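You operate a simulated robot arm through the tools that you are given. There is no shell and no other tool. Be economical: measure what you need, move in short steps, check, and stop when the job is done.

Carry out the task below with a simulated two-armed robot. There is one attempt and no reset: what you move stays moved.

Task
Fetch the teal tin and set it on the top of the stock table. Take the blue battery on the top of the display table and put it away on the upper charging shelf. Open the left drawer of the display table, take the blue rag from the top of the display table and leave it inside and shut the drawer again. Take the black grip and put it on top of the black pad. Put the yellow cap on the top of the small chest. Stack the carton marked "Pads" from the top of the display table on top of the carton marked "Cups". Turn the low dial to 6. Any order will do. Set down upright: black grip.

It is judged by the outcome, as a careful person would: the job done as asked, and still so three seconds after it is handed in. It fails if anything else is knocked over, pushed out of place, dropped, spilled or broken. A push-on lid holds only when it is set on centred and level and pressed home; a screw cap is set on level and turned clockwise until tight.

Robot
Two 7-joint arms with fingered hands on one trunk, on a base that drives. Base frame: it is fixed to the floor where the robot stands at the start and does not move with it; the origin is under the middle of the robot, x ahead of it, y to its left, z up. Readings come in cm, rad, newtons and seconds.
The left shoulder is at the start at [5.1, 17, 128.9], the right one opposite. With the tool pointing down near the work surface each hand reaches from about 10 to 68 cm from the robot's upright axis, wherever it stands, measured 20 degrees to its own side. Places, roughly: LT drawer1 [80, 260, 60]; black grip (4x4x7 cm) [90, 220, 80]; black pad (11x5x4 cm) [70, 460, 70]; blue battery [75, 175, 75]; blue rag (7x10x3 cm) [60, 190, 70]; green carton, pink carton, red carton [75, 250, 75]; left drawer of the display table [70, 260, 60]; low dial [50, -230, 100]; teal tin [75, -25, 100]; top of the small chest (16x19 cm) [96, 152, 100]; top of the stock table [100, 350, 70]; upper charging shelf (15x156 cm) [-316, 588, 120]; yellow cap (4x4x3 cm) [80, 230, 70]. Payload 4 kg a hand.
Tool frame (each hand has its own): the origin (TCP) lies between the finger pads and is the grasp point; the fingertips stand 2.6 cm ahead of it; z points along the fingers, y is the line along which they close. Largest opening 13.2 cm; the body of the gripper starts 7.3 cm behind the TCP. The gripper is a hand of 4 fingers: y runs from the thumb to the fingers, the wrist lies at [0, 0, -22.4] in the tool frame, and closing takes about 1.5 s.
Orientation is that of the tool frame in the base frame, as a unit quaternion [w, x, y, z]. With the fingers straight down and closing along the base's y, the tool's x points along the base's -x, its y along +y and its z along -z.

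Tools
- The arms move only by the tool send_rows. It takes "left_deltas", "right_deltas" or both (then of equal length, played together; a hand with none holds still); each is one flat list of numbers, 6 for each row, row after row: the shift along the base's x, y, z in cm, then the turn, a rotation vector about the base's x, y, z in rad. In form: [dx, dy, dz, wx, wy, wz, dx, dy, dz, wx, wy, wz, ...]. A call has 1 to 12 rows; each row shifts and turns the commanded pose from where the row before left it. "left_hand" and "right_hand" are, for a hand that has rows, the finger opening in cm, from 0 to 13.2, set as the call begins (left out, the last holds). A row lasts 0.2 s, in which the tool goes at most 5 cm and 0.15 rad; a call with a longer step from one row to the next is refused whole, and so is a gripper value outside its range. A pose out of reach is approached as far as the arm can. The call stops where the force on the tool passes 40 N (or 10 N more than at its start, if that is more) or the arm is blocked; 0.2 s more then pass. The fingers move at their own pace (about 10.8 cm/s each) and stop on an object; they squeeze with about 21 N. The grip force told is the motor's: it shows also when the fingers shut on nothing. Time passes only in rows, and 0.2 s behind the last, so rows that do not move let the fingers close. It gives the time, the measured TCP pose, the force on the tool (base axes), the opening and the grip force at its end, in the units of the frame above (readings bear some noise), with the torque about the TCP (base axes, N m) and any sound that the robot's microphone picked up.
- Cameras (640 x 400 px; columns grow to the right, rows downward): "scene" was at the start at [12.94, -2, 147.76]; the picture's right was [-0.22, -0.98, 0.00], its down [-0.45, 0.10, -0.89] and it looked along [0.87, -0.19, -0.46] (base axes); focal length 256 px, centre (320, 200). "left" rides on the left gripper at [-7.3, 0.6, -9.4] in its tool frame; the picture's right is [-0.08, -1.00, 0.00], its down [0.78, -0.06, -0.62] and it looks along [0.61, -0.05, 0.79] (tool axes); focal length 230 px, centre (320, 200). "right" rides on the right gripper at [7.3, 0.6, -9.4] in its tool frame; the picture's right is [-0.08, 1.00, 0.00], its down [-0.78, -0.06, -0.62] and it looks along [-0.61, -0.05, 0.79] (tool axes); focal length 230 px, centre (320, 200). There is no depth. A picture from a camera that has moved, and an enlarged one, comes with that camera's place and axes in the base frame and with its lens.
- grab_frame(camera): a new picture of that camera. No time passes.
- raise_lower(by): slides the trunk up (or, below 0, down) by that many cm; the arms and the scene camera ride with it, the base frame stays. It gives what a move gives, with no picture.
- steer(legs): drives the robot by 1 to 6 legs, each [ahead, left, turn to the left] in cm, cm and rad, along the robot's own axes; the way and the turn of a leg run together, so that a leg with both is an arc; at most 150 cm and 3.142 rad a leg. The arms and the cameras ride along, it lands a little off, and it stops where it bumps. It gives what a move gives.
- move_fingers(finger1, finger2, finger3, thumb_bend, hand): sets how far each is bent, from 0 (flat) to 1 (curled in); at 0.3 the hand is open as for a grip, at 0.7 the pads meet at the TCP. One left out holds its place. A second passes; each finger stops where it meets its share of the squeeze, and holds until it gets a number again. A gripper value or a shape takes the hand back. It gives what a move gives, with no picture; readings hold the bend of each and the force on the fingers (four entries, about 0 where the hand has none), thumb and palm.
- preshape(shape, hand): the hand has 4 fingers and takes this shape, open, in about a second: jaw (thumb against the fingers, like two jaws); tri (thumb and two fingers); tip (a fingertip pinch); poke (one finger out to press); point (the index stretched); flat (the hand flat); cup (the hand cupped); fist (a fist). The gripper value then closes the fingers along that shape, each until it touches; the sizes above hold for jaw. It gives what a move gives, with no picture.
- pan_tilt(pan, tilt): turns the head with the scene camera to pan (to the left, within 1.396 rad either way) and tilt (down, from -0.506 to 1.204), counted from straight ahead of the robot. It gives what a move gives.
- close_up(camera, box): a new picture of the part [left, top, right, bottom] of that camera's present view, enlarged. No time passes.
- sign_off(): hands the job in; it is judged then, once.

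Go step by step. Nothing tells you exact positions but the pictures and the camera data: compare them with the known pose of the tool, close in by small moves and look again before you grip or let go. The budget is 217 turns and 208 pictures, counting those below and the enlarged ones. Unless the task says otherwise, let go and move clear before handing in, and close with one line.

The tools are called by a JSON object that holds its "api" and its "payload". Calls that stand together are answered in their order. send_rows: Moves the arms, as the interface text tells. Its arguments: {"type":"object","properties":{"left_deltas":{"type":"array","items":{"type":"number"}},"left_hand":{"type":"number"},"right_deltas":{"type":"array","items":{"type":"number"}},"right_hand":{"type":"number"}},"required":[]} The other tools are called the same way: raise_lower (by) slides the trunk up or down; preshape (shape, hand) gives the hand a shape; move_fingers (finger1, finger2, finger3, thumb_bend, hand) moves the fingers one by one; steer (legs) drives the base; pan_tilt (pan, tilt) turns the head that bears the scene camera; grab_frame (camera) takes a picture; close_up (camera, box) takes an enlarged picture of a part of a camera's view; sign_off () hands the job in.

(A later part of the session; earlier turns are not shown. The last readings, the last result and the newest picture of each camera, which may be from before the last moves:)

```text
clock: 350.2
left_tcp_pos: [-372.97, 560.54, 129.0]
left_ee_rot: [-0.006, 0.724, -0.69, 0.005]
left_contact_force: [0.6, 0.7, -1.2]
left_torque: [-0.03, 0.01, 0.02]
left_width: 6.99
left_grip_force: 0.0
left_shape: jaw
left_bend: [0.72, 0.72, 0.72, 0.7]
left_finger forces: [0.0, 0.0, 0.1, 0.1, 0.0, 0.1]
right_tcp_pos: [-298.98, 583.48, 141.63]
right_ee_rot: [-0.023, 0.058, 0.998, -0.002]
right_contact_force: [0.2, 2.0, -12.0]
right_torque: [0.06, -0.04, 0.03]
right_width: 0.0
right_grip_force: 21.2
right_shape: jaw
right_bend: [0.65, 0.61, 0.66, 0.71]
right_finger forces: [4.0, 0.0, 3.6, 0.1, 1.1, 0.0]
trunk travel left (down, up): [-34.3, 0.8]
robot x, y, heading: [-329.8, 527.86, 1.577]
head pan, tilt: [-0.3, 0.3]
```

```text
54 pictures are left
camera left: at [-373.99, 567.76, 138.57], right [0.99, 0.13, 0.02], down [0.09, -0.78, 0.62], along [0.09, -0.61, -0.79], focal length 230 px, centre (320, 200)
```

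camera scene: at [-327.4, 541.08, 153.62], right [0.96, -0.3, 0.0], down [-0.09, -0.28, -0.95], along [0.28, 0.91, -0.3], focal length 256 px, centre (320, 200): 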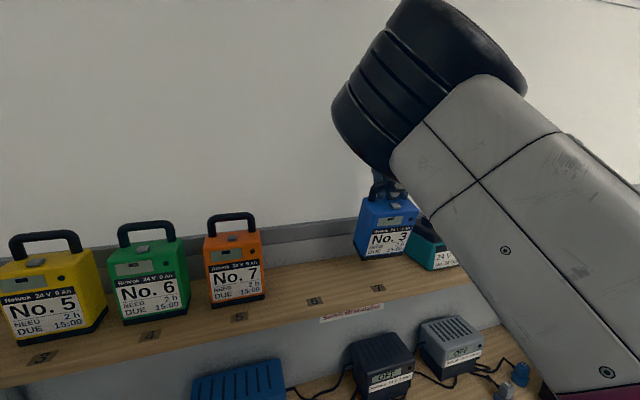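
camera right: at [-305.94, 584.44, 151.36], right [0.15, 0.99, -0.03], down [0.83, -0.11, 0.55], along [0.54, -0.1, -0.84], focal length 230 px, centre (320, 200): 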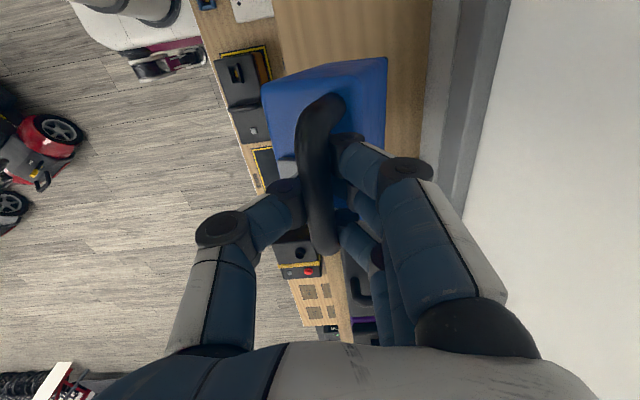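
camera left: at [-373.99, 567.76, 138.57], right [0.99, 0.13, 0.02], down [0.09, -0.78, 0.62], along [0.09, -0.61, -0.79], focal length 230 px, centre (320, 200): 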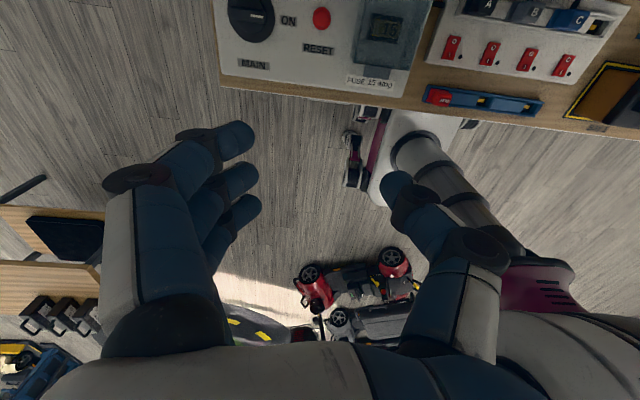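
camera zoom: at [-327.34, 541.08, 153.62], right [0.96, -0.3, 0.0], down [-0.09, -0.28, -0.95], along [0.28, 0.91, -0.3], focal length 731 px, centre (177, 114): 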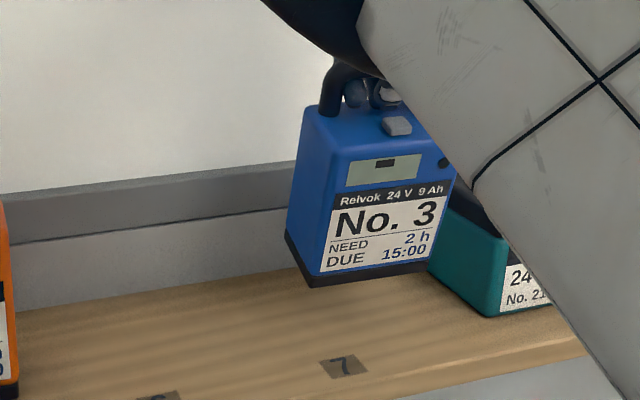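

The battery hangs with its bottom tilted back ~17°. Back off 3 cm so it lands mid-shelf, then lower until the shelf takes load.

{"api": "steer", "payload": {"legs": [[-3.5, 0, 0]]}}

{"api": "raise_lower", "payload": {"by": -2.5}}

{"api": "close_up", "payload": {"camera": "scene", "box": [280, 160, 460, 300]}}

```text
clock: 351.1
left_tcp_pos: [-373.09, 556.9, 129.06]
left_ee_rot: [-0.007, 0.724, -0.689, 0.005]
left_contact_force: [-0.1, -0.3, 0.4]
left_torque: [0.04, 0.02, 0.02]
left_width: 7.01
left_grip_force: 0.1
left_shape: jaw
left_bend: [0.72, 0.72, 0.72, 0.7]
left_finger forces: [0.0, 0.0, 0.1, 0.1, 0.1, 0.1]
right_tcp_pos: [-298.75, 579.96, 141.45]
right_ee_rot: [-0.02, 0.06, 0.998, -0.006]
right_contact_force: [1.1, 3.9, -11.7]
right_torque: [0.07, -0.03, 0.01]
right_width: 0.0
right_grip_force: 21.1
right_shape: jaw
right_bend: [0.65, 0.61, 0.66, 0.71]
right_finger forces: [3.3, 0.1, 3.1, 0.0, 2.2, 0.0]
trunk travel left (down, up): [-34.3, 0.8]
robot x, y, heading: [-330.36, 524.52, 1.566]
head pan, tilt: [-0.3, 0.3]
```

```text
clock: 351.8
left_tcp_pos: [-372.96, 556.96, 126.46]
left_ee_rot: [-0.006, 0.725, -0.689, 0.004]
left_contact_force: [-0.1, 1.3, -0.6]
left_torque: [-0.03, 0.0, 0.02]
left_width: 7.0
left_grip_force: 0.0
left_shape: jaw
left_bend: [0.72, 0.72, 0.72, 0.7]
left_finger forces: [0.1, 0.0, 0.0, 0.1, 0.0, 0.0]
right_tcp_pos: [-297.65, 579.86, 138.91]
right_ee_rot: [-0.032, 0.069, 0.997, -0.002]
right_contact_force: [0.3, 0.9, -12.2]
right_torque: [-0.02, 0.01, 0.0]
right_width: 0.0
right_grip_force: 20.9
right_shape: jaw
right_bend: [0.65, 0.61, 0.66, 0.71]
right_finger forces: [5.5, 0.0, 4.5, 0.0, 1.3, 0.0]
trunk travel left (down, up): [-31.8, 3.3]
robot x, y, heading: [-330.31, 524.49, 1.568]
head pan, tilt: [-0.3, 0.3]
```

```text
2.86 times, centred on (370, 230) of scene
camera zoom: at [-327.37, 537.59, 151.16], right [0.96, -0.3, 0.0], down [-0.09, -0.28, -0.95], along [0.28, 0.91, -0.3], focal length 731 px, centre (177, 114)
```

zoom: 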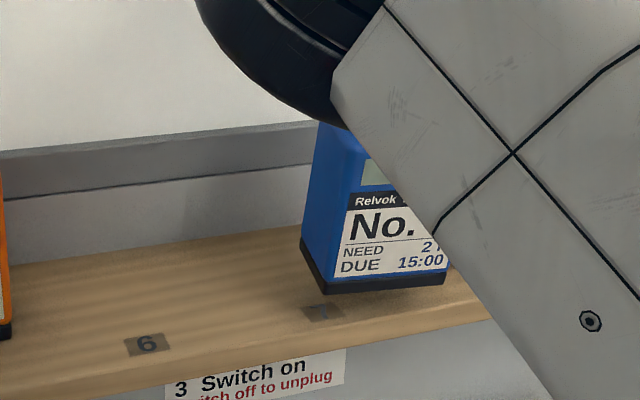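

It's close to the neighbouring teal battery; shift the base left 4.5 cm, then continue lowering.

{"api": "steer", "payload": {"legs": [[0, 5, 0]]}}

{"api": "raise_lower", "payload": {"by": -0.8}}

{"api": "close_up", "payload": {"camera": "scene", "box": [280, 160, 460, 300]}}

```text
clock: 352.9
left_tcp_pos: [-377.91, 556.96, 126.53]
left_ee_rot: [-0.006, 0.724, -0.69, 0.005]
left_contact_force: [-0.2, -0.2, 0.4]
left_torque: [-0.01, -0.01, 0.06]
left_width: 7.0
left_grip_force: 0.0
left_shape: jaw
left_bend: [0.72, 0.72, 0.72, 0.7]
left_finger forces: [0.0, 0.0, 0.0, 0.0, 0.0, 0.0]
right_tcp_pos: [-302.54, 579.87, 138.64]
right_ee_rot: [-0.029, 0.072, 0.997, -0.006]
right_contact_force: [-0.3, -0.7, -12.4]
right_torque: [0.01, -0.03, -0.02]
right_width: 0.03
right_grip_force: 21.2
right_shape: jaw
right_bend: [0.65, 0.61, 0.66, 0.71]
right_finger forces: [5.7, 0.0, 4.4, 0.1, 1.1, 0.1]
trunk travel left (down, up): [-31.8, 3.3]
robot x, y, heading: [-335.39, 524.53, 1.568]
head pan, tilt: [-0.3, 0.3]
```

```text
clock: 353.5
left_tcp_pos: [-378.05, 556.91, 125.72]
left_ee_rot: [-0.008, 0.724, -0.689, 0.005]
left_contact_force: [0.0, -0.5, 0.5]
left_torque: [0.02, -0.02, -0.01]
left_width: 7.0
left_grip_force: 0.0
left_shape: jaw
left_bend: [0.72, 0.72, 0.72, 0.7]
left_finger forces: [0.0, 0.1, 0.1, 0.1, 0.0, 0.0]
right_tcp_pos: [-301.97, 579.79, 137.78]
right_ee_rot: [-0.031, 0.076, 0.997, -0.007]
right_contact_force: [0.5, 0.1, -12.7]
right_torque: [0.01, -0.03, 0.03]
right_width: 0.01
right_grip_force: 21.2
right_shape: jaw
right_bend: [0.65, 0.61, 0.66, 0.71]
right_finger forces: [5.6, 0.0, 4.5, 0.0, 1.0, 0.0]
trunk travel left (down, up): [-31.0, 4.1]
robot x, y, heading: [-335.09, 524.57, 1.57]
head pan, tilt: [-0.3, 0.3]
```

```text
2.86 times, centred on (370, 230) of scene
camera zoom: at [-332.41, 537.56, 150.37], right [0.95, -0.3, 0.0], down [-0.09, -0.28, -0.95], along [0.28, 0.91, -0.3], focal length 731 px, centre (177, 114)
```

zoom: 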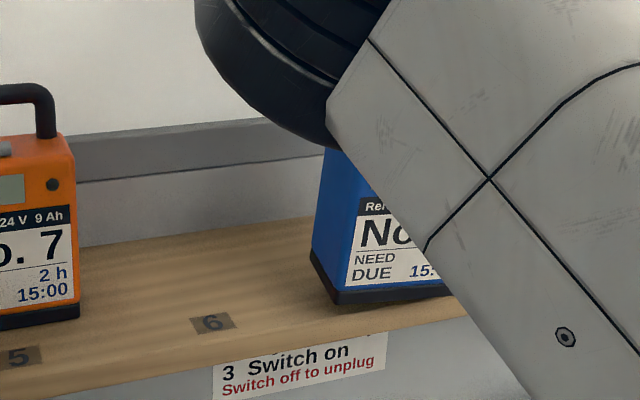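

Continue lowering in small trunk steps.

{"api": "raise_lower", "payload": {"by": -0.8}}

{"api": "raise_lower", "payload": {"by": -0.8}}

{"api": "close_up", "payload": {"camera": "scene", "box": [280, 160, 460, 300]}}

```text
clock: 354.0
left_tcp_pos: [-377.86, 556.98, 124.83]
left_ee_rot: [-0.007, 0.724, -0.689, 0.005]
left_contact_force: [-0.3, -0.7, -0.5]
left_torque: [0.01, 0.02, 0.01]
left_width: 6.99
left_grip_force: 0.1
left_shape: jaw
left_bend: [0.72, 0.72, 0.72, 0.7]
left_finger forces: [0.1, 0.0, 0.1, 0.0, 0.0, 0.0]
right_tcp_pos: [-301.86, 579.82, 136.86]
right_ee_rot: [-0.032, 0.077, 0.997, -0.007]
right_contact_force: [-0.9, 0.3, -12.3]
right_torque: [0.01, -0.1, -0.02]
right_width: 0.0
right_grip_force: 20.6
right_shape: jaw
right_bend: [0.65, 0.61, 0.66, 0.71]
right_finger forces: [5.8, 0.0, 4.3, 0.0, 1.0, 0.0]
trunk travel left (down, up): [-30.2, 4.9]
robot x, y, heading: [-334.88, 524.44, 1.566]
head pan, tilt: [-0.3, 0.3]
```

```text
clock: 354.6
left_tcp_pos: [-377.99, 556.79, 124.05]
left_ee_rot: [-0.006, 0.724, -0.69, 0.004]
left_contact_force: [-0.4, 0.2, 0.4]
left_torque: [-0.02, 0.04, 0.05]
left_width: 6.98
left_grip_force: 0.1
left_shape: jaw
left_bend: [0.72, 0.72, 0.72, 0.7]
left_finger forces: [0.0, 0.0, 0.1, 0.0, 0.0, 0.0]
right_tcp_pos: [-301.89, 579.61, 136.21]
right_ee_rot: [-0.032, 0.077, 0.996, -0.006]
right_contact_force: [-1.1, 0.3, -1.6]
right_torque: [0.03, -0.04, 0.02]
right_width: 0.01
right_grip_force: 20.9
right_shape: jaw
right_bend: [0.65, 0.62, 0.66, 0.71]
right_finger forces: [4.6, 0.0, 3.6, 0.0, 1.5, 0.1]
trunk travel left (down, up): [-29.4, 5.7]
robot x, y, heading: [-335.29, 524.49, 1.574]
head pan, tilt: [-0.3, 0.3]
```

```text
2.86 times, centred on (370, 230) of scene
camera zoom: at [-332.39, 537.55, 148.78], right [0.95, -0.3, 0.0], down [-0.09, -0.28, -0.96], along [0.28, 0.91, -0.3], focal length 731 px, centre (177, 114)
```

zoom: 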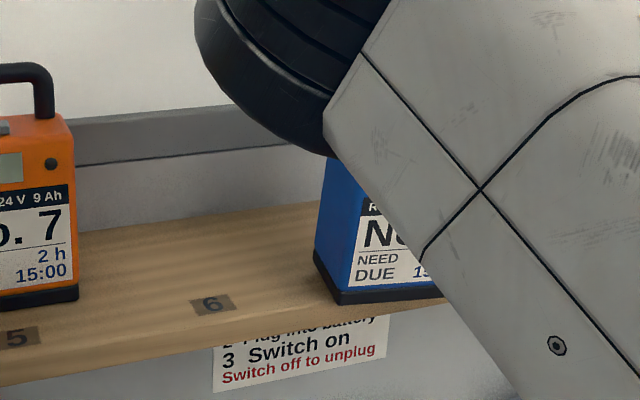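

It's resting but near the shelf's front edge. Lift slightly, move 3 cm further in, and set down again.

{"api": "raise_lower", "payload": {"by": 1.5}}

{"api": "steer", "payload": {"legs": [[3, 0, 0]]}}

{"api": "send_rows", "payload": {"right_deltas": [0, 0.7, 0, 0, 0, 0, 0, 0.7, 0, 0, 0, 0]}}

{"api": "raise_lower", "payload": {"by": -1.4}}

{"api": "close_up", "payload": {"camera": "scene", "box": [280, 160, 460, 300]}}

{"api": "grab_frame", "payload": {"camera": "right"}}

```text
clock: 355.2
left_tcp_pos: [-377.91, 557.02, 125.58]
left_ee_rot: [-0.006, 0.724, -0.69, 0.005]
left_contact_force: [-0.2, 0.1, -0.2]
left_torque: [-0.03, -0.03, -0.01]
left_width: 6.98
left_grip_force: 0.0
left_shape: jaw
left_bend: [0.72, 0.72, 0.72, 0.7]
left_finger forces: [0.0, 0.0, 0.1, 0.0, 0.0, 0.0]
right_tcp_pos: [-301.99, 579.8, 137.57]
right_ee_rot: [-0.032, 0.078, 0.996, -0.007]
right_contact_force: [-1.0, 0.4, -11.5]
right_torque: [0.01, -0.06, -0.03]
right_width: 0.0
right_grip_force: 21.7
right_shape: jaw
right_bend: [0.65, 0.61, 0.66, 0.71]
right_finger forces: [6.1, 0.0, 4.8, 0.1, 1.0, 0.0]
trunk travel left (down, up): [-30.9, 4.2]
robot x, y, heading: [-335.27, 524.34, 1.567]
head pan, tilt: [-0.3, 0.3]
```

```text
clock: 356.1
left_tcp_pos: [-377.97, 559.77, 125.57]
left_ee_rot: [-0.007, 0.723, -0.69, 0.003]
left_contact_force: [-0.7, 0.0, 0.0]
left_torque: [-0.03, -0.03, -0.03]
left_width: 6.99
left_grip_force: 0.0
left_shape: jaw
left_bend: [0.72, 0.72, 0.72, 0.7]
left_finger forces: [0.1, 0.0, 0.0, 0.0, 0.0, 0.1]
right_tcp_pos: [-301.81, 582.72, 137.54]
right_ee_rot: [-0.031, 0.077, 0.997, -0.008]
right_contact_force: [-0.9, -2.8, -12.2]
right_torque: [-0.09, 0.0, 0.03]
right_width: 0.0
right_grip_force: 20.8
right_shape: jaw
right_bend: [0.64, 0.61, 0.66, 0.72]
right_finger forces: [6.7, 0.0, 4.8, 0.0, 0.4, 0.0]
trunk travel left (down, up): [-30.9, 4.2]
robot x, y, heading: [-335.29, 527.3, 1.564]
head pan, tilt: [-0.3, 0.3]
```

```text
clock: 356.7
left_tcp_pos: [-377.99, 559.82, 125.49]
left_ee_rot: [-0.006, 0.724, -0.689, 0.005]
left_contact_force: [0.3, 0.1, 0.3]
left_torque: [0.02, -0.03, -0.01]
left_width: 7.0
left_grip_force: 0.0
left_shape: jaw
left_bend: [0.72, 0.72, 0.72, 0.7]
left_finger forces: [0.1, 0.0, 0.0, 0.1, 0.0, 0.0]
right_tcp_pos: [-301.71, 584.04, 137.41]
right_ee_rot: [-0.031, 0.077, 0.997, -0.01]
right_contact_force: [0.6, -2.4, -12.8]
right_torque: [-0.09, -0.01, 0.01]
right_width: 0.0
right_grip_force: 21.0
right_shape: jaw
right_bend: [0.65, 0.61, 0.66, 0.72]
right_finger forces: [6.2, 0.1, 5.2, 0.0, 0.6, 0.0]
trunk travel left (down, up): [-30.9, 4.2]
robot x, y, heading: [-335.3, 527.17, 1.575]
head pan, tilt: [-0.3, 0.3]
```

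```text
clock: 357.3
left_tcp_pos: [-377.99, 559.63, 124.25]
left_ee_rot: [-0.007, 0.724, -0.69, 0.004]
left_contact_force: [-0.1, -0.5, -0.4]
left_torque: [0.0, -0.01, -0.04]
left_width: 6.98
left_grip_force: 0.0
left_shape: jaw
left_bend: [0.72, 0.72, 0.72, 0.7]
left_finger forces: [0.0, 0.0, 0.1, 0.0, 0.0, 0.1]
right_tcp_pos: [-302.04, 583.92, 136.38]
right_ee_rot: [-0.031, 0.076, 0.997, -0.007]
right_contact_force: [-2.6, 4.0, 9.7]
right_torque: [0.15, -0.13, 0.09]
right_width: 0.01
right_grip_force: 20.9
right_shape: jaw
right_bend: [0.65, 0.63, 0.66, 0.72]
right_finger forces: [4.6, 28.9, 3.2, 0.0, 1.2, 0.1]
trunk travel left (down, up): [-29.5, 5.6]
robot x, y, heading: [-335.14, 527.39, 1.57]
head pan, tilt: [-0.3, 0.3]
```

```text
2.86 times, centred on (370, 230) of scene
camera zoom: at [-332.47, 540.38, 148.9], right [0.96, -0.3, 0.0], down [-0.09, -0.28, -0.96], along [0.28, 0.91, -0.3], focal length 731 px, centre (177, 114)
```

zoom: 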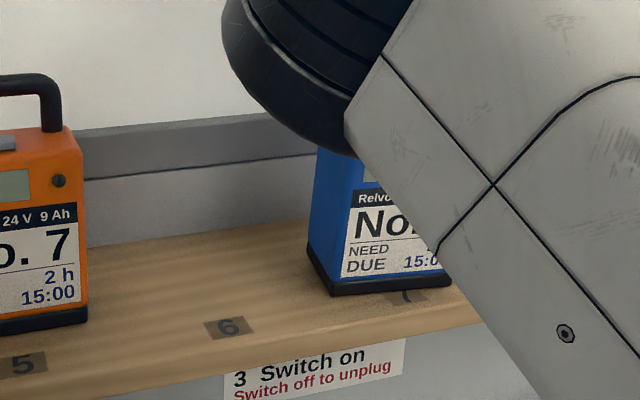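

```text
49 pictures are left
camera right: at [-308.74, 585.65, 146.08], right [0.23, 0.97, -0.02], down [0.8, -0.18, 0.57], along [0.55, -0.15, -0.82], focal length 230 px, centre (320, 200)
```

right: 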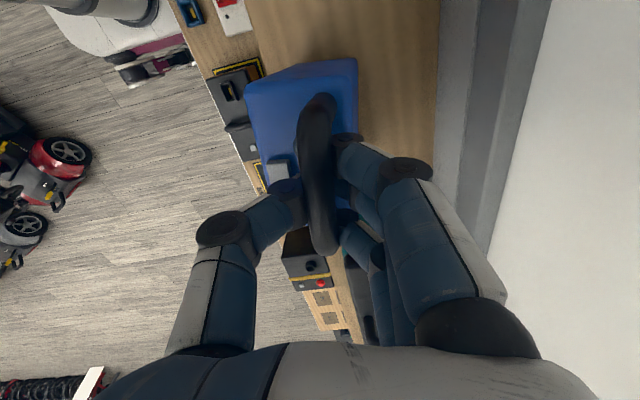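

The battery rests upright at slot 7. Ease up 0.4, open, then raise off the handle.

{"api": "raise_lower", "payload": {"by": 0.4}}

{"api": "send_rows", "payload": {"right_deltas": [0, 0, 0, 0, 0, 0, 0, 0, 0, 0, 0, 0, 0, 0, 0, 0, 0, 0, 0, 0, 0, 0, 0, 0], "right_hand": 6}}

{"api": "raise_lower", "payload": {"by": 5}}

{"api": "grab_frame", "payload": {"camera": "right"}}

```text
clock: 357.8
left_tcp_pos: [-377.95, 559.82, 124.52]
left_ee_rot: [-0.007, 0.724, -0.69, 0.006]
left_contact_force: [0.3, -1.1, -0.3]
left_torque: [0.03, -0.04, 0.03]
left_width: 6.99
left_grip_force: 0.1
left_shape: jaw
left_bend: [0.72, 0.72, 0.72, 0.7]
left_finger forces: [0.0, 0.0, 0.0, 0.0, 0.0, 0.0]
right_tcp_pos: [-301.91, 584.05, 136.5]
right_ee_rot: [-0.032, 0.079, 0.996, -0.009]
right_contact_force: [-0.3, 0.1, -8.8]
right_torque: [-0.01, -0.11, 0.0]
right_width: 0.0
right_grip_force: 20.7
right_shape: jaw
right_bend: [0.65, 0.62, 0.66, 0.72]
right_finger forces: [5.8, 0.0, 4.4, 0.0, 0.9, 0.1]
trunk travel left (down, up): [-29.9, 5.2]
robot x, y, heading: [-335.1, 527.39, 1.567]
head pan, tilt: [-0.3, 0.3]
```

```text
clock: 358.8
left_tcp_pos: [-378.01, 559.7, 124.58]
left_ee_rot: [-0.007, 0.724, -0.69, 0.005]
left_contact_force: [-0.4, 0.0, 0.1]
left_torque: [0.0, -0.02, -0.03]
left_width: 7.0
left_grip_force: 0.0
left_shape: jaw
left_bend: [0.72, 0.72, 0.72, 0.7]
left_finger forces: [0.0, 0.1, 0.0, 0.0, 0.1, 0.0]
right_tcp_pos: [-301.89, 583.9, 136.66]
right_ee_rot: [-0.031, 0.078, 0.996, -0.008]
right_contact_force: [0.0, 0.2, 0.2]
right_torque: [-0.02, 0.01, 0.0]
right_width: 5.94
right_grip_force: 0.0
right_shape: jaw
right_bend: [0.73, 0.73, 0.73, 0.7]
right_finger forces: [0.0, 0.0, 0.0, 0.0, 0.1, 0.0]
trunk travel left (down, up): [-29.9, 5.2]
robot x, y, heading: [-335.0, 527.21, 1.568]
head pan, tilt: [-0.3, 0.3]
```

```text
clock: 359.7
left_tcp_pos: [-378.11, 559.71, 129.58]
left_ee_rot: [-0.007, 0.724, -0.69, 0.005]
left_contact_force: [-0.9, -0.4, -1.0]
left_torque: [-0.02, 0.02, -0.02]
left_width: 6.99
left_grip_force: 0.1
left_shape: jaw
left_bend: [0.72, 0.72, 0.72, 0.7]
left_finger forces: [0.1, 0.0, 0.1, 0.0, 0.1, 0.0]
right_tcp_pos: [-301.94, 583.85, 141.58]
right_ee_rot: [-0.032, 0.077, 0.997, -0.008]
right_contact_force: [0.8, 1.3, -0.3]
right_torque: [0.02, 0.01, -0.04]
right_width: 5.98
right_grip_force: 0.0
right_shape: jaw
right_bend: [0.73, 0.73, 0.73, 0.7]
right_finger forces: [0.0, 0.0, 0.0, 0.0, 0.0, 0.0]
trunk travel left (down, up): [-34.9, 0.2]
robot x, y, heading: [-335.21, 527.58, 1.573]
head pan, tilt: [-0.3, 0.3]
```

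```text
48 pictures are left
camera right: at [-308.63, 585.73, 151.29], right [0.23, 0.97, -0.03], down [0.8, -0.17, 0.57], along [0.55, -0.15, -0.82], focal length 230 px, centre (320, 200)
```

right: 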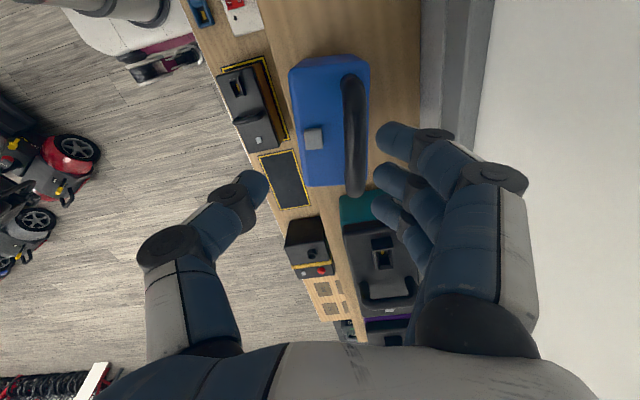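

Battery stands free. Raise the hand a few more cm, then back off.

{"api": "send_rows", "payload": {"right_deltas": [0, 0, 1.5, 0, 0, 0, 0, 0, 1.5, 0, 0, 0, 0, 0, 1.5, 0, 0, 0, 0, 0, 1.5, 0, 0, 0], "right_hand": 9}}

{"api": "grab_frame", "payload": {"camera": "right"}}

```text
clock: 360.7
left_tcp_pos: [-377.98, 559.61, 129.6]
left_ee_rot: [-0.008, 0.724, -0.69, 0.005]
left_contact_force: [-0.3, -0.6, -0.6]
left_torque: [-0.03, -0.01, 0.03]
left_width: 6.96
left_grip_force: 0.0
left_shape: jaw
left_bend: [0.72, 0.72, 0.72, 0.7]
left_finger forces: [0.0, 0.0, 0.1, 0.1, 0.0, 0.0]
right_tcp_pos: [-301.94, 583.83, 147.61]
right_ee_rot: [-0.031, 0.077, 0.996, -0.009]
right_contact_force: [0.5, 0.1, -0.5]
right_torque: [0.0, 0.01, -0.05]
right_width: 8.95
right_grip_force: 0.0
right_shape: jaw
right_bend: [0.69, 0.69, 0.69, 0.65]
right_finger forces: [0.1, 0.0, 0.0, 0.0, 0.0, 0.0]
trunk travel left (down, up): [-34.9, 0.2]
robot x, y, heading: [-335.23, 527.28, 1.571]
head pan, tilt: [-0.3, 0.3]
```

```text
47 pictures are left
camera right: at [-308.64, 585.57, 157.27], right [0.23, 0.97, -0.03], down [0.8, -0.18, 0.57], along [0.55, -0.15, -0.82], focal length 230 px, centre (320, 200)
```

right: 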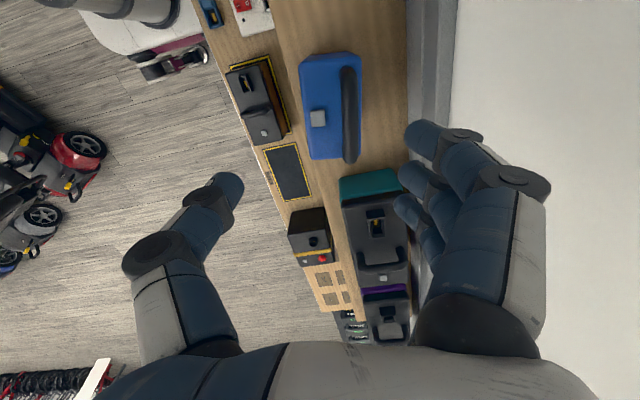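

Clear. Drive back toward the display table: back off, strafe right, turn to face +x.

{"api": "steer", "payload": {"legs": [[-45, 0, 0], [0, -135, 0], [0, 0, -1.571], [110, 0, 0], [0, -140, 0], [0, -135, 0]]}}

{"api": "pan_tilt", "payload": {"pan": 0.1, "tilt": 0.4}}

{"api": "grab_frame", "payload": {"camera": "scene"}}

```text
clock: 408.3
left_tcp_pos: [-53.09, 249.23, 129.59]
left_ee_rot: [0.002, -0.04, 0.999, -0.009]
left_contact_force: [0.0, -0.8, 0.6]
left_torque: [0.03, 0.05, -0.01]
left_width: 6.98
left_grip_force: 0.1
left_shape: jaw
left_bend: [0.72, 0.72, 0.72, 0.7]
left_finger forces: [0.1, 0.0, 0.0, 0.0, 0.0, 0.0]
right_tcp_pos: [-26.57, 174.07, 147.49]
right_ee_rot: [-0.029, 0.749, 0.662, 0.016]
right_contact_force: [0.3, -0.3, 0.9]
right_torque: [0.03, -0.02, -0.04]
right_width: 8.96
right_grip_force: 0.0
right_shape: jaw
right_bend: [0.69, 0.69, 0.69, 0.65]
right_finger forces: [0.0, 0.0, 0.0, 0.0, 0.0, 0.0]
trunk travel left (down, up): [-34.9, 0.2]
robot x, y, heading: [-84.34, 205.32, 0.031]
head pan, tilt: [-0.3, 0.3]
```

```text
clock: 409.1
left_tcp_pos: [-53.16, 249.16, 129.64]
left_ee_rot: [0.002, -0.041, 0.999, -0.009]
left_contact_force: [0.6, -0.3, -0.7]
left_torque: [0.01, -0.01, 0.0]
left_width: 6.96
left_grip_force: 0.1
left_shape: jaw
left_bend: [0.72, 0.72, 0.72, 0.7]
left_finger forces: [0.1, 0.0, 0.0, 0.0, 0.1, 0.0]
right_tcp_pos: [-26.68, 173.94, 147.49]
right_ee_rot: [-0.028, 0.748, 0.662, 0.015]
right_contact_force: [-0.6, 0.7, 0.2]
right_torque: [0.02, 0.0, 0.0]
right_width: 8.97
right_grip_force: 0.2
right_shape: jaw
right_bend: [0.69, 0.69, 0.69, 0.65]
right_finger forces: [0.0, 0.1, 0.0, 0.1, 0.1, 0.1]
trunk travel left (down, up): [-34.9, 0.2]
robot x, y, heading: [-83.83, 204.99, 0.032]
head pan, tilt: [0.099, 0.4]
```

```text
46 pictures are left
camera scene: at [-71.03, 206.53, 153.3], right [0.13, -0.99, 0.0], down [-0.39, -0.05, -0.92], along [0.91, 0.12, -0.39], focal length 256 px, centre (320, 200)
```

scene: 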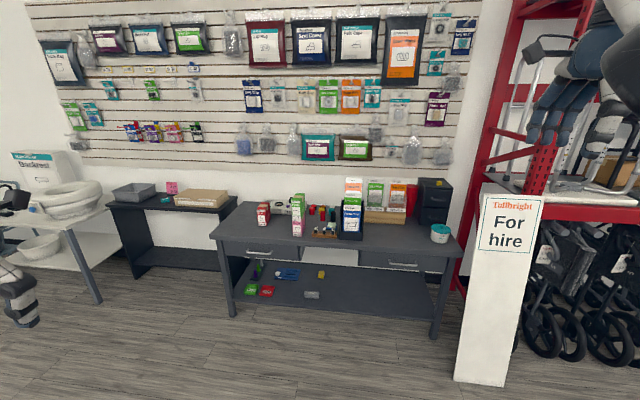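

Drive in front of the table for the left hand to take the black grip, and lower the trunk.

{"api": "steer", "payload": {"legs": [[60, -3, -0.03], [47, 0, 0]]}}

{"api": "raise_lower", "payload": {"by": -19}}

{"api": "send_rows", "payload": {"left_deltas": [2, -3, 0, 0, 0, 0, 2.5, -3, 0, 0, 0, 0, 3, -3, 0, 0, 0, 0, 3, -3, 0, 0, 0, 0, 3, -3, 0, 0, 0, 0, 3, -3, 0, 0, 0, 0, 3, -3, 0, 0, 0, 0], "left_hand": 8}}

{"api": "pan_tilt", "payload": {"pan": 0.1, "tilt": 0.65}}

{"api": "grab_frame", "payload": {"camera": "scene"}}

```text
clock: 415.0
left_tcp_pos: [56.39, 245.45, 129.64]
left_ee_rot: [0.002, -0.018, 1.0, -0.009]
left_contact_force: [0.4, -0.2, -0.1]
left_torque: [0.03, 0.02, 0.04]
left_width: 7.01
left_grip_force: 0.1
left_shape: jaw
left_bend: [0.72, 0.72, 0.72, 0.7]
left_finger forces: [0.1, 0.1, 0.0, 0.0, 0.1, 0.1]
right_tcp_pos: [79.37, 169.12, 147.54]
right_ee_rot: [-0.028, 0.764, 0.644, 0.017]
right_contact_force: [0.0, 0.3, 0.3]
right_torque: [-0.02, -0.01, -0.02]
right_width: 8.98
right_grip_force: 0.1
right_shape: jaw
right_bend: [0.69, 0.69, 0.69, 0.65]
right_finger forces: [0.0, 0.1, 0.0, 0.1, 0.0, 0.0]
trunk travel left (down, up): [-34.9, 0.2]
robot x, y, heading: [23.67, 202.81, -0.014]
head pan, tilt: [0.099, 0.4]
```

```text
clock: 417.1
left_tcp_pos: [59.43, 245.41, 105.83]
left_ee_rot: [-0.081, -0.017, 0.997, -0.006]
left_contact_force: [-0.4, -0.6, -0.3]
left_torque: [-0.02, 0.01, 0.02]
left_width: 7.01
left_grip_force: 0.0
left_shape: jaw
left_bend: [0.72, 0.72, 0.72, 0.7]
left_finger forces: [0.0, 0.0, 0.0, 0.0, 0.0, 0.0]
right_tcp_pos: [79.4, 169.05, 128.64]
right_ee_rot: [-0.027, 0.764, 0.644, 0.017]
right_contact_force: [-0.1, -0.5, -0.2]
right_torque: [-0.02, 0.03, -0.02]
right_width: 8.93
right_grip_force: 0.0
right_shape: jaw
right_bend: [0.69, 0.69, 0.69, 0.65]
right_finger forces: [0.1, 0.0, 0.1, 0.0, 0.0, 0.0]
trunk travel left (down, up): [-15.9, 19.2]
robot x, y, heading: [23.39, 203.06, -0.017]
head pan, tilt: [0.099, 0.4]
```

```text
clock: 418.6
left_tcp_pos: [79.57, 224.17, 105.72]
left_ee_rot: [-0.083, -0.018, 0.996, -0.006]
left_contact_force: [0.3, 0.2, -1.0]
left_torque: [0.03, 0.0, -0.01]
left_width: 7.95
left_grip_force: 0.0
left_shape: jaw
left_bend: [0.71, 0.71, 0.71, 0.7]
left_finger forces: [0.1, 0.0, 0.0, 0.0, 0.1, 0.0]
right_tcp_pos: [79.34, 168.86, 128.37]
right_ee_rot: [-0.028, 0.764, 0.644, 0.017]
right_contact_force: [0.5, 0.2, -0.1]
right_torque: [0.02, 0.04, 0.03]
right_width: 8.97
right_grip_force: 0.0
right_shape: jaw
right_bend: [0.69, 0.69, 0.69, 0.65]
right_finger forces: [0.1, 0.0, 0.0, 0.0, 0.0, 0.0]
trunk travel left (down, up): [-15.9, 19.2]
robot x, y, heading: [23.45, 202.82, -0.024]
head pan, tilt: [0.099, 0.4]
```

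```text
clock: 419.4
left_tcp_pos: [79.38, 224.27, 105.89]
left_ee_rot: [-0.081, -0.018, 0.997, -0.006]
left_contact_force: [-1.0, -0.2, 0.2]
left_torque: [0.02, 0.0, 0.0]
left_width: 7.95
left_grip_force: 0.0
left_shape: jaw
left_bend: [0.71, 0.71, 0.71, 0.7]
left_finger forces: [0.1, 0.1, 0.0, 0.0, 0.0, 0.1]
right_tcp_pos: [79.29, 169.09, 128.61]
right_ee_rot: [-0.027, 0.764, 0.644, 0.017]
right_contact_force: [-0.2, 0.1, -0.1]
right_torque: [0.01, -0.03, -0.02]
right_width: 8.96
right_grip_force: 0.0
right_shape: jaw
right_bend: [0.69, 0.69, 0.69, 0.65]
right_finger forces: [0.0, 0.0, 0.0, 0.0, 0.0, 0.1]
trunk travel left (down, up): [-15.9, 19.2]
robot x, y, heading: [23.44, 203.3, -0.013]
head pan, tilt: [0.099, 0.649]
```

```text
45 pictures are left
camera scene: at [42.67, 203.49, 131.74], right [0.08, -1.0, 0.0], down [-0.6, -0.05, -0.8], along [0.79, 0.07, -0.6], focal length 256 px, centre (320, 200)
```

scene: 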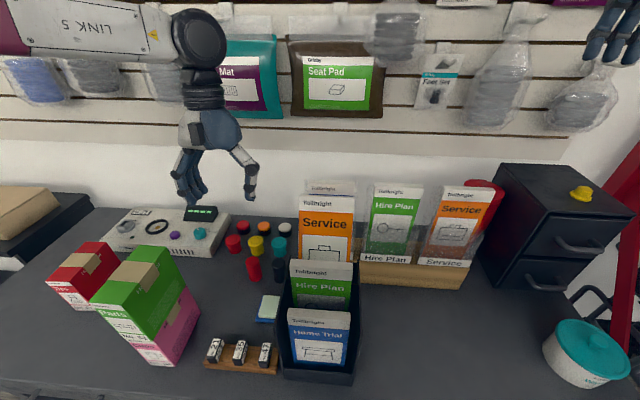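

Grip at ≈[87,218]. Level the left wrist and come above it with a narrower opening.

{"api": "send_rows", "payload": {"left_deltas": [1.9, -1.5, -2, 0, -0.041, 0, 1.9, -1.5, -2, 0, -0.041, 0, 1.9, -1.5, -2, 0, -0.041, 0, 1.9, -1.5, -2, 0, -0.041, 0], "left_hand": 7}}

{"api": "grab_frame", "payload": {"camera": "left"}}

{"api": "close_up", "payload": {"camera": "scene", "box": [180, 130, 360, 300]}}

```text
clock: 420.4
left_tcp_pos: [86.88, 218.21, 97.79]
left_ee_rot: [0.0, -0.018, 1.0, -0.007]
left_contact_force: [0.5, -0.2, 0.1]
left_torque: [0.01, 0.02, 0.01]
left_width: 7.08
left_grip_force: 0.1
left_shape: jaw
left_bend: [0.72, 0.72, 0.72, 0.7]
left_finger forces: [0.0, 0.0, 0.1, 0.1, 0.0, 0.1]
right_tcp_pos: [79.46, 169.05, 128.44]
right_ee_rot: [-0.028, 0.765, 0.644, 0.016]
right_contact_force: [0.4, -0.3, -0.3]
right_torque: [-0.03, 0.04, 0.04]
right_width: 8.97
right_grip_force: 0.1
right_shape: jaw
right_bend: [0.69, 0.69, 0.69, 0.65]
right_finger forces: [0.0, 0.1, 0.0, 0.0, 0.1, 0.0]
trunk travel left (down, up): [-15.9, 19.2]
robot x, y, heading: [23.83, 202.53, -0.016]
head pan, tilt: [0.099, 0.649]
```

```text
44 pictures are left
camera left: at [94.21, 219.15, 107.33], right [0.11, -0.99, 0.01], down [-0.78, -0.08, 0.62], along [-0.61, -0.08, -0.79], focal length 230 px, centre (320, 200)
```

left: 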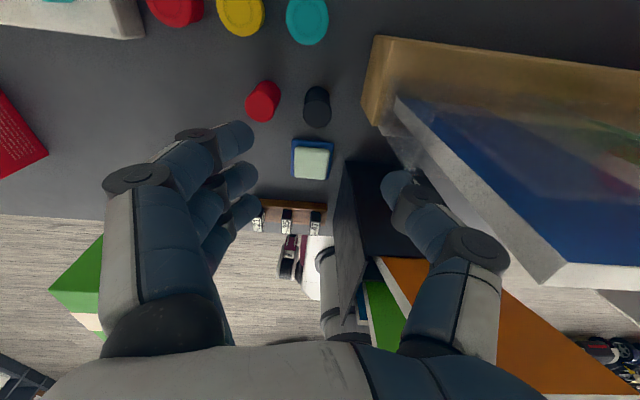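

```text
2.35 times, centred on (270, 215) of scene
camera zoom: at [42.73, 203.47, 131.71], right [0.08, -1.0, 0.0], down [-0.6, -0.05, -0.8], along [0.79, 0.07, -0.6], focal length 602 px, centre (438, 165)
```

zoom: 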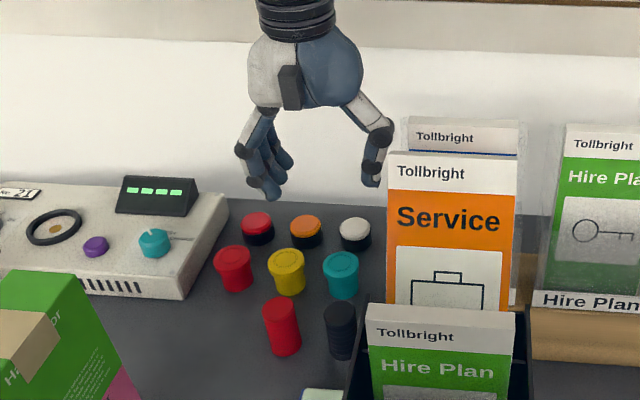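

Narrow to 5.6 cm (the red grip and brochure are close) and descend partway.

{"api": "send_rows", "payload": {"left_deltas": [0, 0, 0, 0, 0, 0, 0, 0, -3, 0, 0, 0, 0, 0, -3, 0, 0, 0, 0, 0, -4, 0, 0, 0, 0, 0, -3.5, 0, 0, 0], "left_hand": 5.6}}

{"api": "grab_frame", "payload": {"camera": "left"}}

{"api": "close_up", "payload": {"camera": "scene", "box": [180, 170, 360, 300]}}

```text
clock: 421.6
left_tcp_pos: [86.57, 218.13, 84.03]
left_ee_rot: [0.0, -0.017, 1.0, -0.006]
left_contact_force: [0.1, -0.4, 0.1]
left_torque: [0.0, 0.02, 0.02]
left_width: 5.64
left_grip_force: 0.0
left_shape: jaw
left_bend: [0.73, 0.73, 0.73, 0.7]
left_finger forces: [0.1, 0.0, 0.0, 0.0, 0.0, 0.0]
right_tcp_pos: [79.35, 169.07, 128.49]
right_ee_rot: [-0.027, 0.765, 0.644, 0.016]
right_contact_force: [0.3, -0.6, 0.4]
right_torque: [-0.01, 0.01, -0.01]
right_width: 8.94
right_grip_force: 0.1
right_shape: jaw
right_bend: [0.69, 0.69, 0.69, 0.65]
right_finger forces: [0.0, 0.0, 0.0, 0.0, 0.0, 0.0]
trunk travel left (down, up): [-15.9, 19.2]
robot x, y, heading: [23.17, 203.17, -0.019]
head pan, tilt: [0.099, 0.649]
```

```text
42 pictures are left
camera left: at [93.94, 219.19, 93.54], right [0.11, -0.99, 0.01], down [-0.78, -0.08, 0.62], along [-0.61, -0.08, -0.79], focal length 230 px, centre (320, 200)
```

left: 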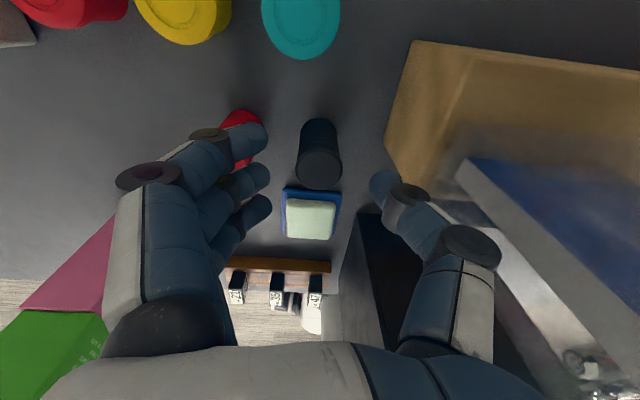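

```text
3.08 times, centred on (270, 235) of scene
camera zoom: at [42.71, 203.51, 131.72], right [0.08, -1.0, 0.0], down [-0.6, -0.05, -0.8], along [0.79, 0.07, -0.6], focal length 787 px, centre (474, 92)
```

zoom: 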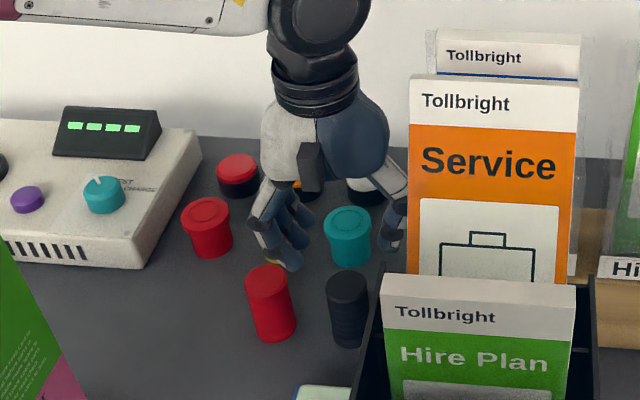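

The grip's centre is ≈[84.4,217.9]; shift x −2.2 and look again.

{"api": "send_rows", "payload": {"left_deltas": [-1.1, 0, 0, 0, 0, 0, -1.1, -0.1, 0, 0, 0, 0, 0, 0, -1.5, 0, 0, 0, 0, 0, -1.5, 0, 0, 0]}}

{"api": "grab_frame", "payload": {"camera": "left"}}

```text
clock: 422.6
left_tcp_pos: [84.52, 218.33, 81.34]
left_ee_rot: [0.001, -0.017, 1.0, -0.007]
left_contact_force: [0.4, -0.4, -0.9]
left_torque: [0.0, 0.0, -0.02]
left_width: 5.66
left_grip_force: 0.1
left_shape: jaw
left_bend: [0.73, 0.73, 0.73, 0.7]
left_finger forces: [0.0, 0.1, 0.0, 0.0, 0.0, 0.0]
right_tcp_pos: [79.52, 169.24, 128.59]
right_ee_rot: [-0.027, 0.764, 0.644, 0.016]
right_contact_force: [-1.0, -0.6, 0.3]
right_torque: [-0.02, 0.01, 0.01]
right_width: 8.97
right_grip_force: 0.0
right_shape: jaw
right_bend: [0.69, 0.69, 0.69, 0.65]
right_finger forces: [0.1, 0.1, 0.1, 0.0, 0.0, 0.0]
trunk travel left (down, up): [-15.9, 19.2]
robot x, y, heading: [23.19, 202.83, -0.016]
head pan, tilt: [0.099, 0.649]
```

```text
40 pictures are left
camera left: at [91.85, 219.22, 90.91], right [0.11, -0.99, 0.01], down [-0.78, -0.08, 0.62], along [-0.61, -0.08, -0.79], focal length 230 px, centre (320, 200)
```

left: 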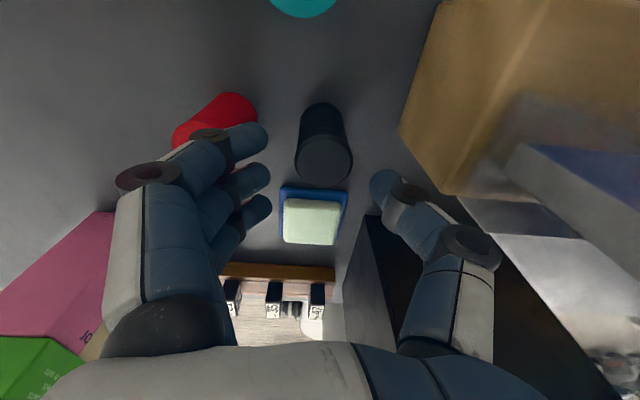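

Centre precisely (y −0.4), narrow to 5.0 cm, and lower around the grip.

{"api": "send_rows", "payload": {"left_deltas": [0, -0.4, 0, 0, 0, 0, 0, 0, 0, 0, 0, 0, 0, 0, -1, 0, 0, 0, 0, 0, -1, 0, 0, 0, 0, 0, -1, 0, 0, 0, 0, 0, -1, 0, 0, 0, 0, 0, -0.8, 0, 0, 0], "left_hand": 5}}

{"api": "grab_frame", "payload": {"camera": "left"}}

```text
clock: 424.2
left_tcp_pos: [84.16, 218.0, 76.39]
left_ee_rot: [0.0, -0.017, 1.0, -0.008]
left_contact_force: [-6.0, 9.9, 1.8]
left_torque: [-0.47, -0.26, -0.33]
left_width: 4.73
left_grip_force: 0.0
left_shape: jaw
left_bend: [0.73, 0.74, 0.73, 0.7]
left_finger forces: [0.0, 0.0, 0.1, 0.1, 12.3, 0.0]
right_tcp_pos: [79.21, 169.23, 128.65]
right_ee_rot: [-0.027, 0.764, 0.645, 0.017]
right_contact_force: [-0.9, -0.3, -0.5]
right_torque: [0.03, -0.01, 0.02]
right_width: 8.95
right_grip_force: 0.1
right_shape: jaw
right_bend: [0.69, 0.69, 0.69, 0.65]
right_finger forces: [0.1, 0.1, 0.0, 0.1, 0.2, 0.0]
trunk travel left (down, up): [-15.9, 19.2]
robot x, y, heading: [23.61, 202.92, -0.015]
head pan, tilt: [0.099, 0.649]
```

```text
39 pictures are left
camera left: at [91.61, 219.13, 86.02], right [0.11, -0.99, 0.01], down [-0.78, -0.08, 0.62], along [-0.61, -0.08, -0.79], focal length 230 px, centre (320, 200)
```

left: 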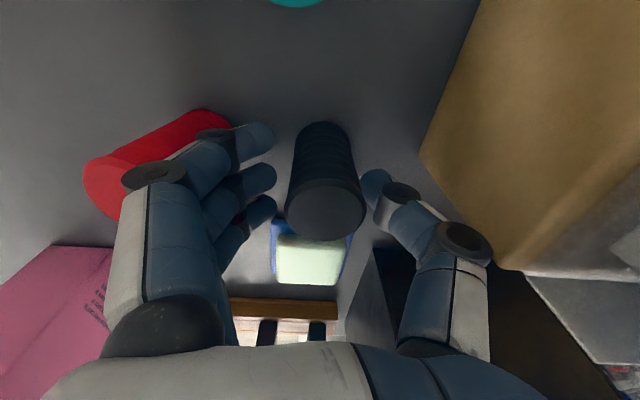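

The thumb touches the grip. Check the red neighbour in a close-up before closing.

{"api": "close_up", "payload": {"camera": "scene", "box": [220, 210, 320, 290]}}

```text
5.00 times, centred on (270, 250) of scene
camera zoom: at [42.56, 203.64, 131.74], right [0.08, -1.0, 0.0], down [-0.6, -0.05, -0.8], along [0.79, 0.07, -0.6], focal length 1279 px, centre (570, -50)
```

zoom: 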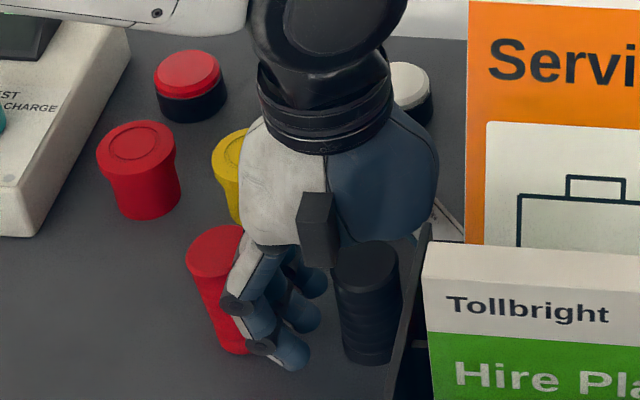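

All upright. Relieve the thumb (y −0.6) and close.

{"api": "send_rows", "payload": {"left_deltas": [0, -0.6, -0.4, 0, 0, 0]}}

{"api": "send_rows", "payload": {"left_deltas": [0, 0, 0, 0, 0, 0, 0, 0, 0, 0, 0, 0, 0, 0, 0, 0, 0, 0, 0, 0, 0, 0, 0, 0, 0, 0, 0, 0, 0, 0, 0, 0, 0, 0, 0, 0], "left_hand": 2}}

{"api": "grab_frame", "payload": {"camera": "left"}}

```text
clock: 424.6
left_tcp_pos: [84.2, 217.83, 76.37]
left_ee_rot: [0.001, -0.018, 1.0, -0.006]
left_contact_force: [-18.2, 29.3, 12.0]
left_torque: [-1.76, -0.74, -0.85]
left_width: 4.31
left_grip_force: 0.1
left_shape: jaw
left_bend: [0.73, 0.74, 0.73, 0.7]
left_finger forces: [0.0, 0.1, 0.1, 0.0, 34.7, 0.0]
right_tcp_pos: [79.15, 169.47, 128.83]
right_ee_rot: [-0.026, 0.763, 0.645, 0.017]
right_contact_force: [-0.3, 0.0, 0.0]
right_torque: [-0.02, 0.01, 0.03]
right_width: 8.93
right_grip_force: 0.0
right_shape: jaw
right_bend: [0.69, 0.69, 0.69, 0.65]
right_finger forces: [0.0, 0.1, 0.0, 0.0, 0.0, 0.0]
trunk travel left (down, up): [-15.9, 19.2]
robot x, y, heading: [23.49, 203.09, -0.012]
head pan, tilt: [0.099, 0.649]
```

```text
clock: 426.0
left_tcp_pos: [84.23, 217.4, 76.15]
left_ee_rot: [0.001, -0.017, 1.0, -0.008]
left_contact_force: [-18.1, 10.0, 6.9]
left_torque: [-0.38, -0.53, -0.82]
left_width: 1.96
left_grip_force: 0.1
left_shape: jaw
left_bend: [0.72, 0.72, 0.73, 0.7]
left_finger forces: [1.2, 2.8, 0.0, 0.0, 20.9, 0.0]
right_tcp_pos: [79.14, 169.12, 128.61]
right_ee_rot: [-0.027, 0.764, 0.644, 0.017]
right_contact_force: [0.0, 1.5, -0.9]
right_torque: [0.0, 0.01, -0.01]
right_width: 8.99
right_grip_force: 0.1
right_shape: jaw
right_bend: [0.69, 0.69, 0.69, 0.65]
right_finger forces: [0.0, 0.2, 0.0, 0.1, 0.1, 0.0]
trunk travel left (down, up): [-15.9, 19.2]
robot x, y, heading: [23.17, 202.95, -0.019]
head pan, tilt: [0.099, 0.649]
```

```text
37 pictures are left
camera left: at [91.58, 218.36, 85.77], right [0.11, -0.99, 0.01], down [-0.78, -0.08, 0.62], along [-0.61, -0.08, -0.79], focal length 230 px, centre (320, 200)
```

left: 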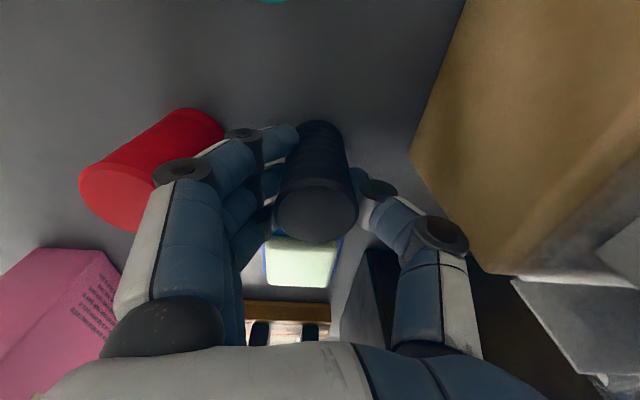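

The thumb is pressing the wooden holder beside it. Ease away (+y, −x) and close firmly.

{"api": "send_rows", "payload": {"left_deltas": [-0.2, 0.3, 0, 0, 0, 0, -0.1, 0.3, 0, 0, 0, 0, 0, 0, 0, 0, 0, 0, 0, 0, 0, 0, 0, 0, 0, 0, 0, 0, 0, 0, 0, 0, 0, 0, 0, 0], "left_hand": 0}}

{"api": "grab_frame", "payload": {"camera": "left"}}

{"api": "close_up", "payload": {"camera": "scene", "box": [220, 170, 380, 290]}}

```text
clock: 427.4
left_tcp_pos: [84.19, 218.03, 76.29]
left_ee_rot: [0.0, -0.018, 1.0, -0.007]
left_contact_force: [1.9, -2.3, 4.0]
left_torque: [0.06, -0.12, -0.05]
left_width: 1.35
left_grip_force: 21.0
left_shape: jaw
left_bend: [0.72, 0.73, 0.68, 0.71]
left_finger forces: [10.2, 7.8, 0.0, 0.0, 18.6, 0.0]
right_tcp_pos: [79.25, 169.06, 128.64]
right_ee_rot: [-0.027, 0.765, 0.644, 0.017]
right_contact_force: [0.3, 0.4, -0.7]
right_torque: [-0.01, 0.03, 0.0]
right_width: 8.96
right_grip_force: 0.0
right_shape: jaw
right_bend: [0.69, 0.69, 0.69, 0.65]
right_finger forces: [0.0, 0.0, 0.0, 0.1, 0.0, 0.1]
trunk travel left (down, up): [-15.9, 19.2]
robot x, y, heading: [23.31, 202.92, -0.012]
head pan, tilt: [0.099, 0.649]
```

```text
36 pictures are left
camera left: at [91.48, 219.0, 85.77], right [0.11, -0.99, 0.01], down [-0.78, -0.08, 0.62], along [-0.61, -0.08, -0.79], focal length 230 px, centre (320, 200)
```

left: 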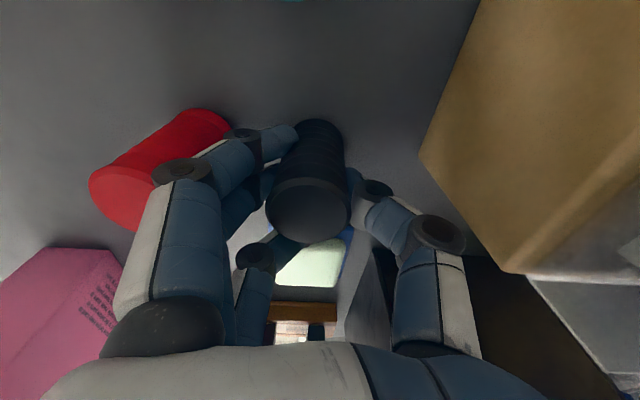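

```text
3.33 times, centred on (300, 230) of scene
camera zoom: at [42.64, 203.48, 131.74], right [0.08, -1.0, 0.0], down [-0.6, -0.05, -0.8], along [0.79, 0.07, -0.6], focal length 853 px, centre (387, 100)
```

zoom: 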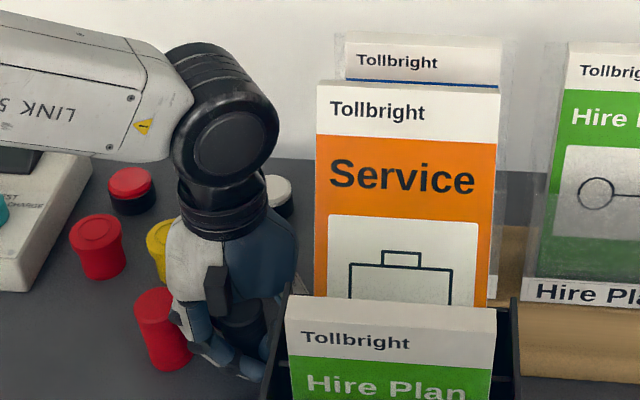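

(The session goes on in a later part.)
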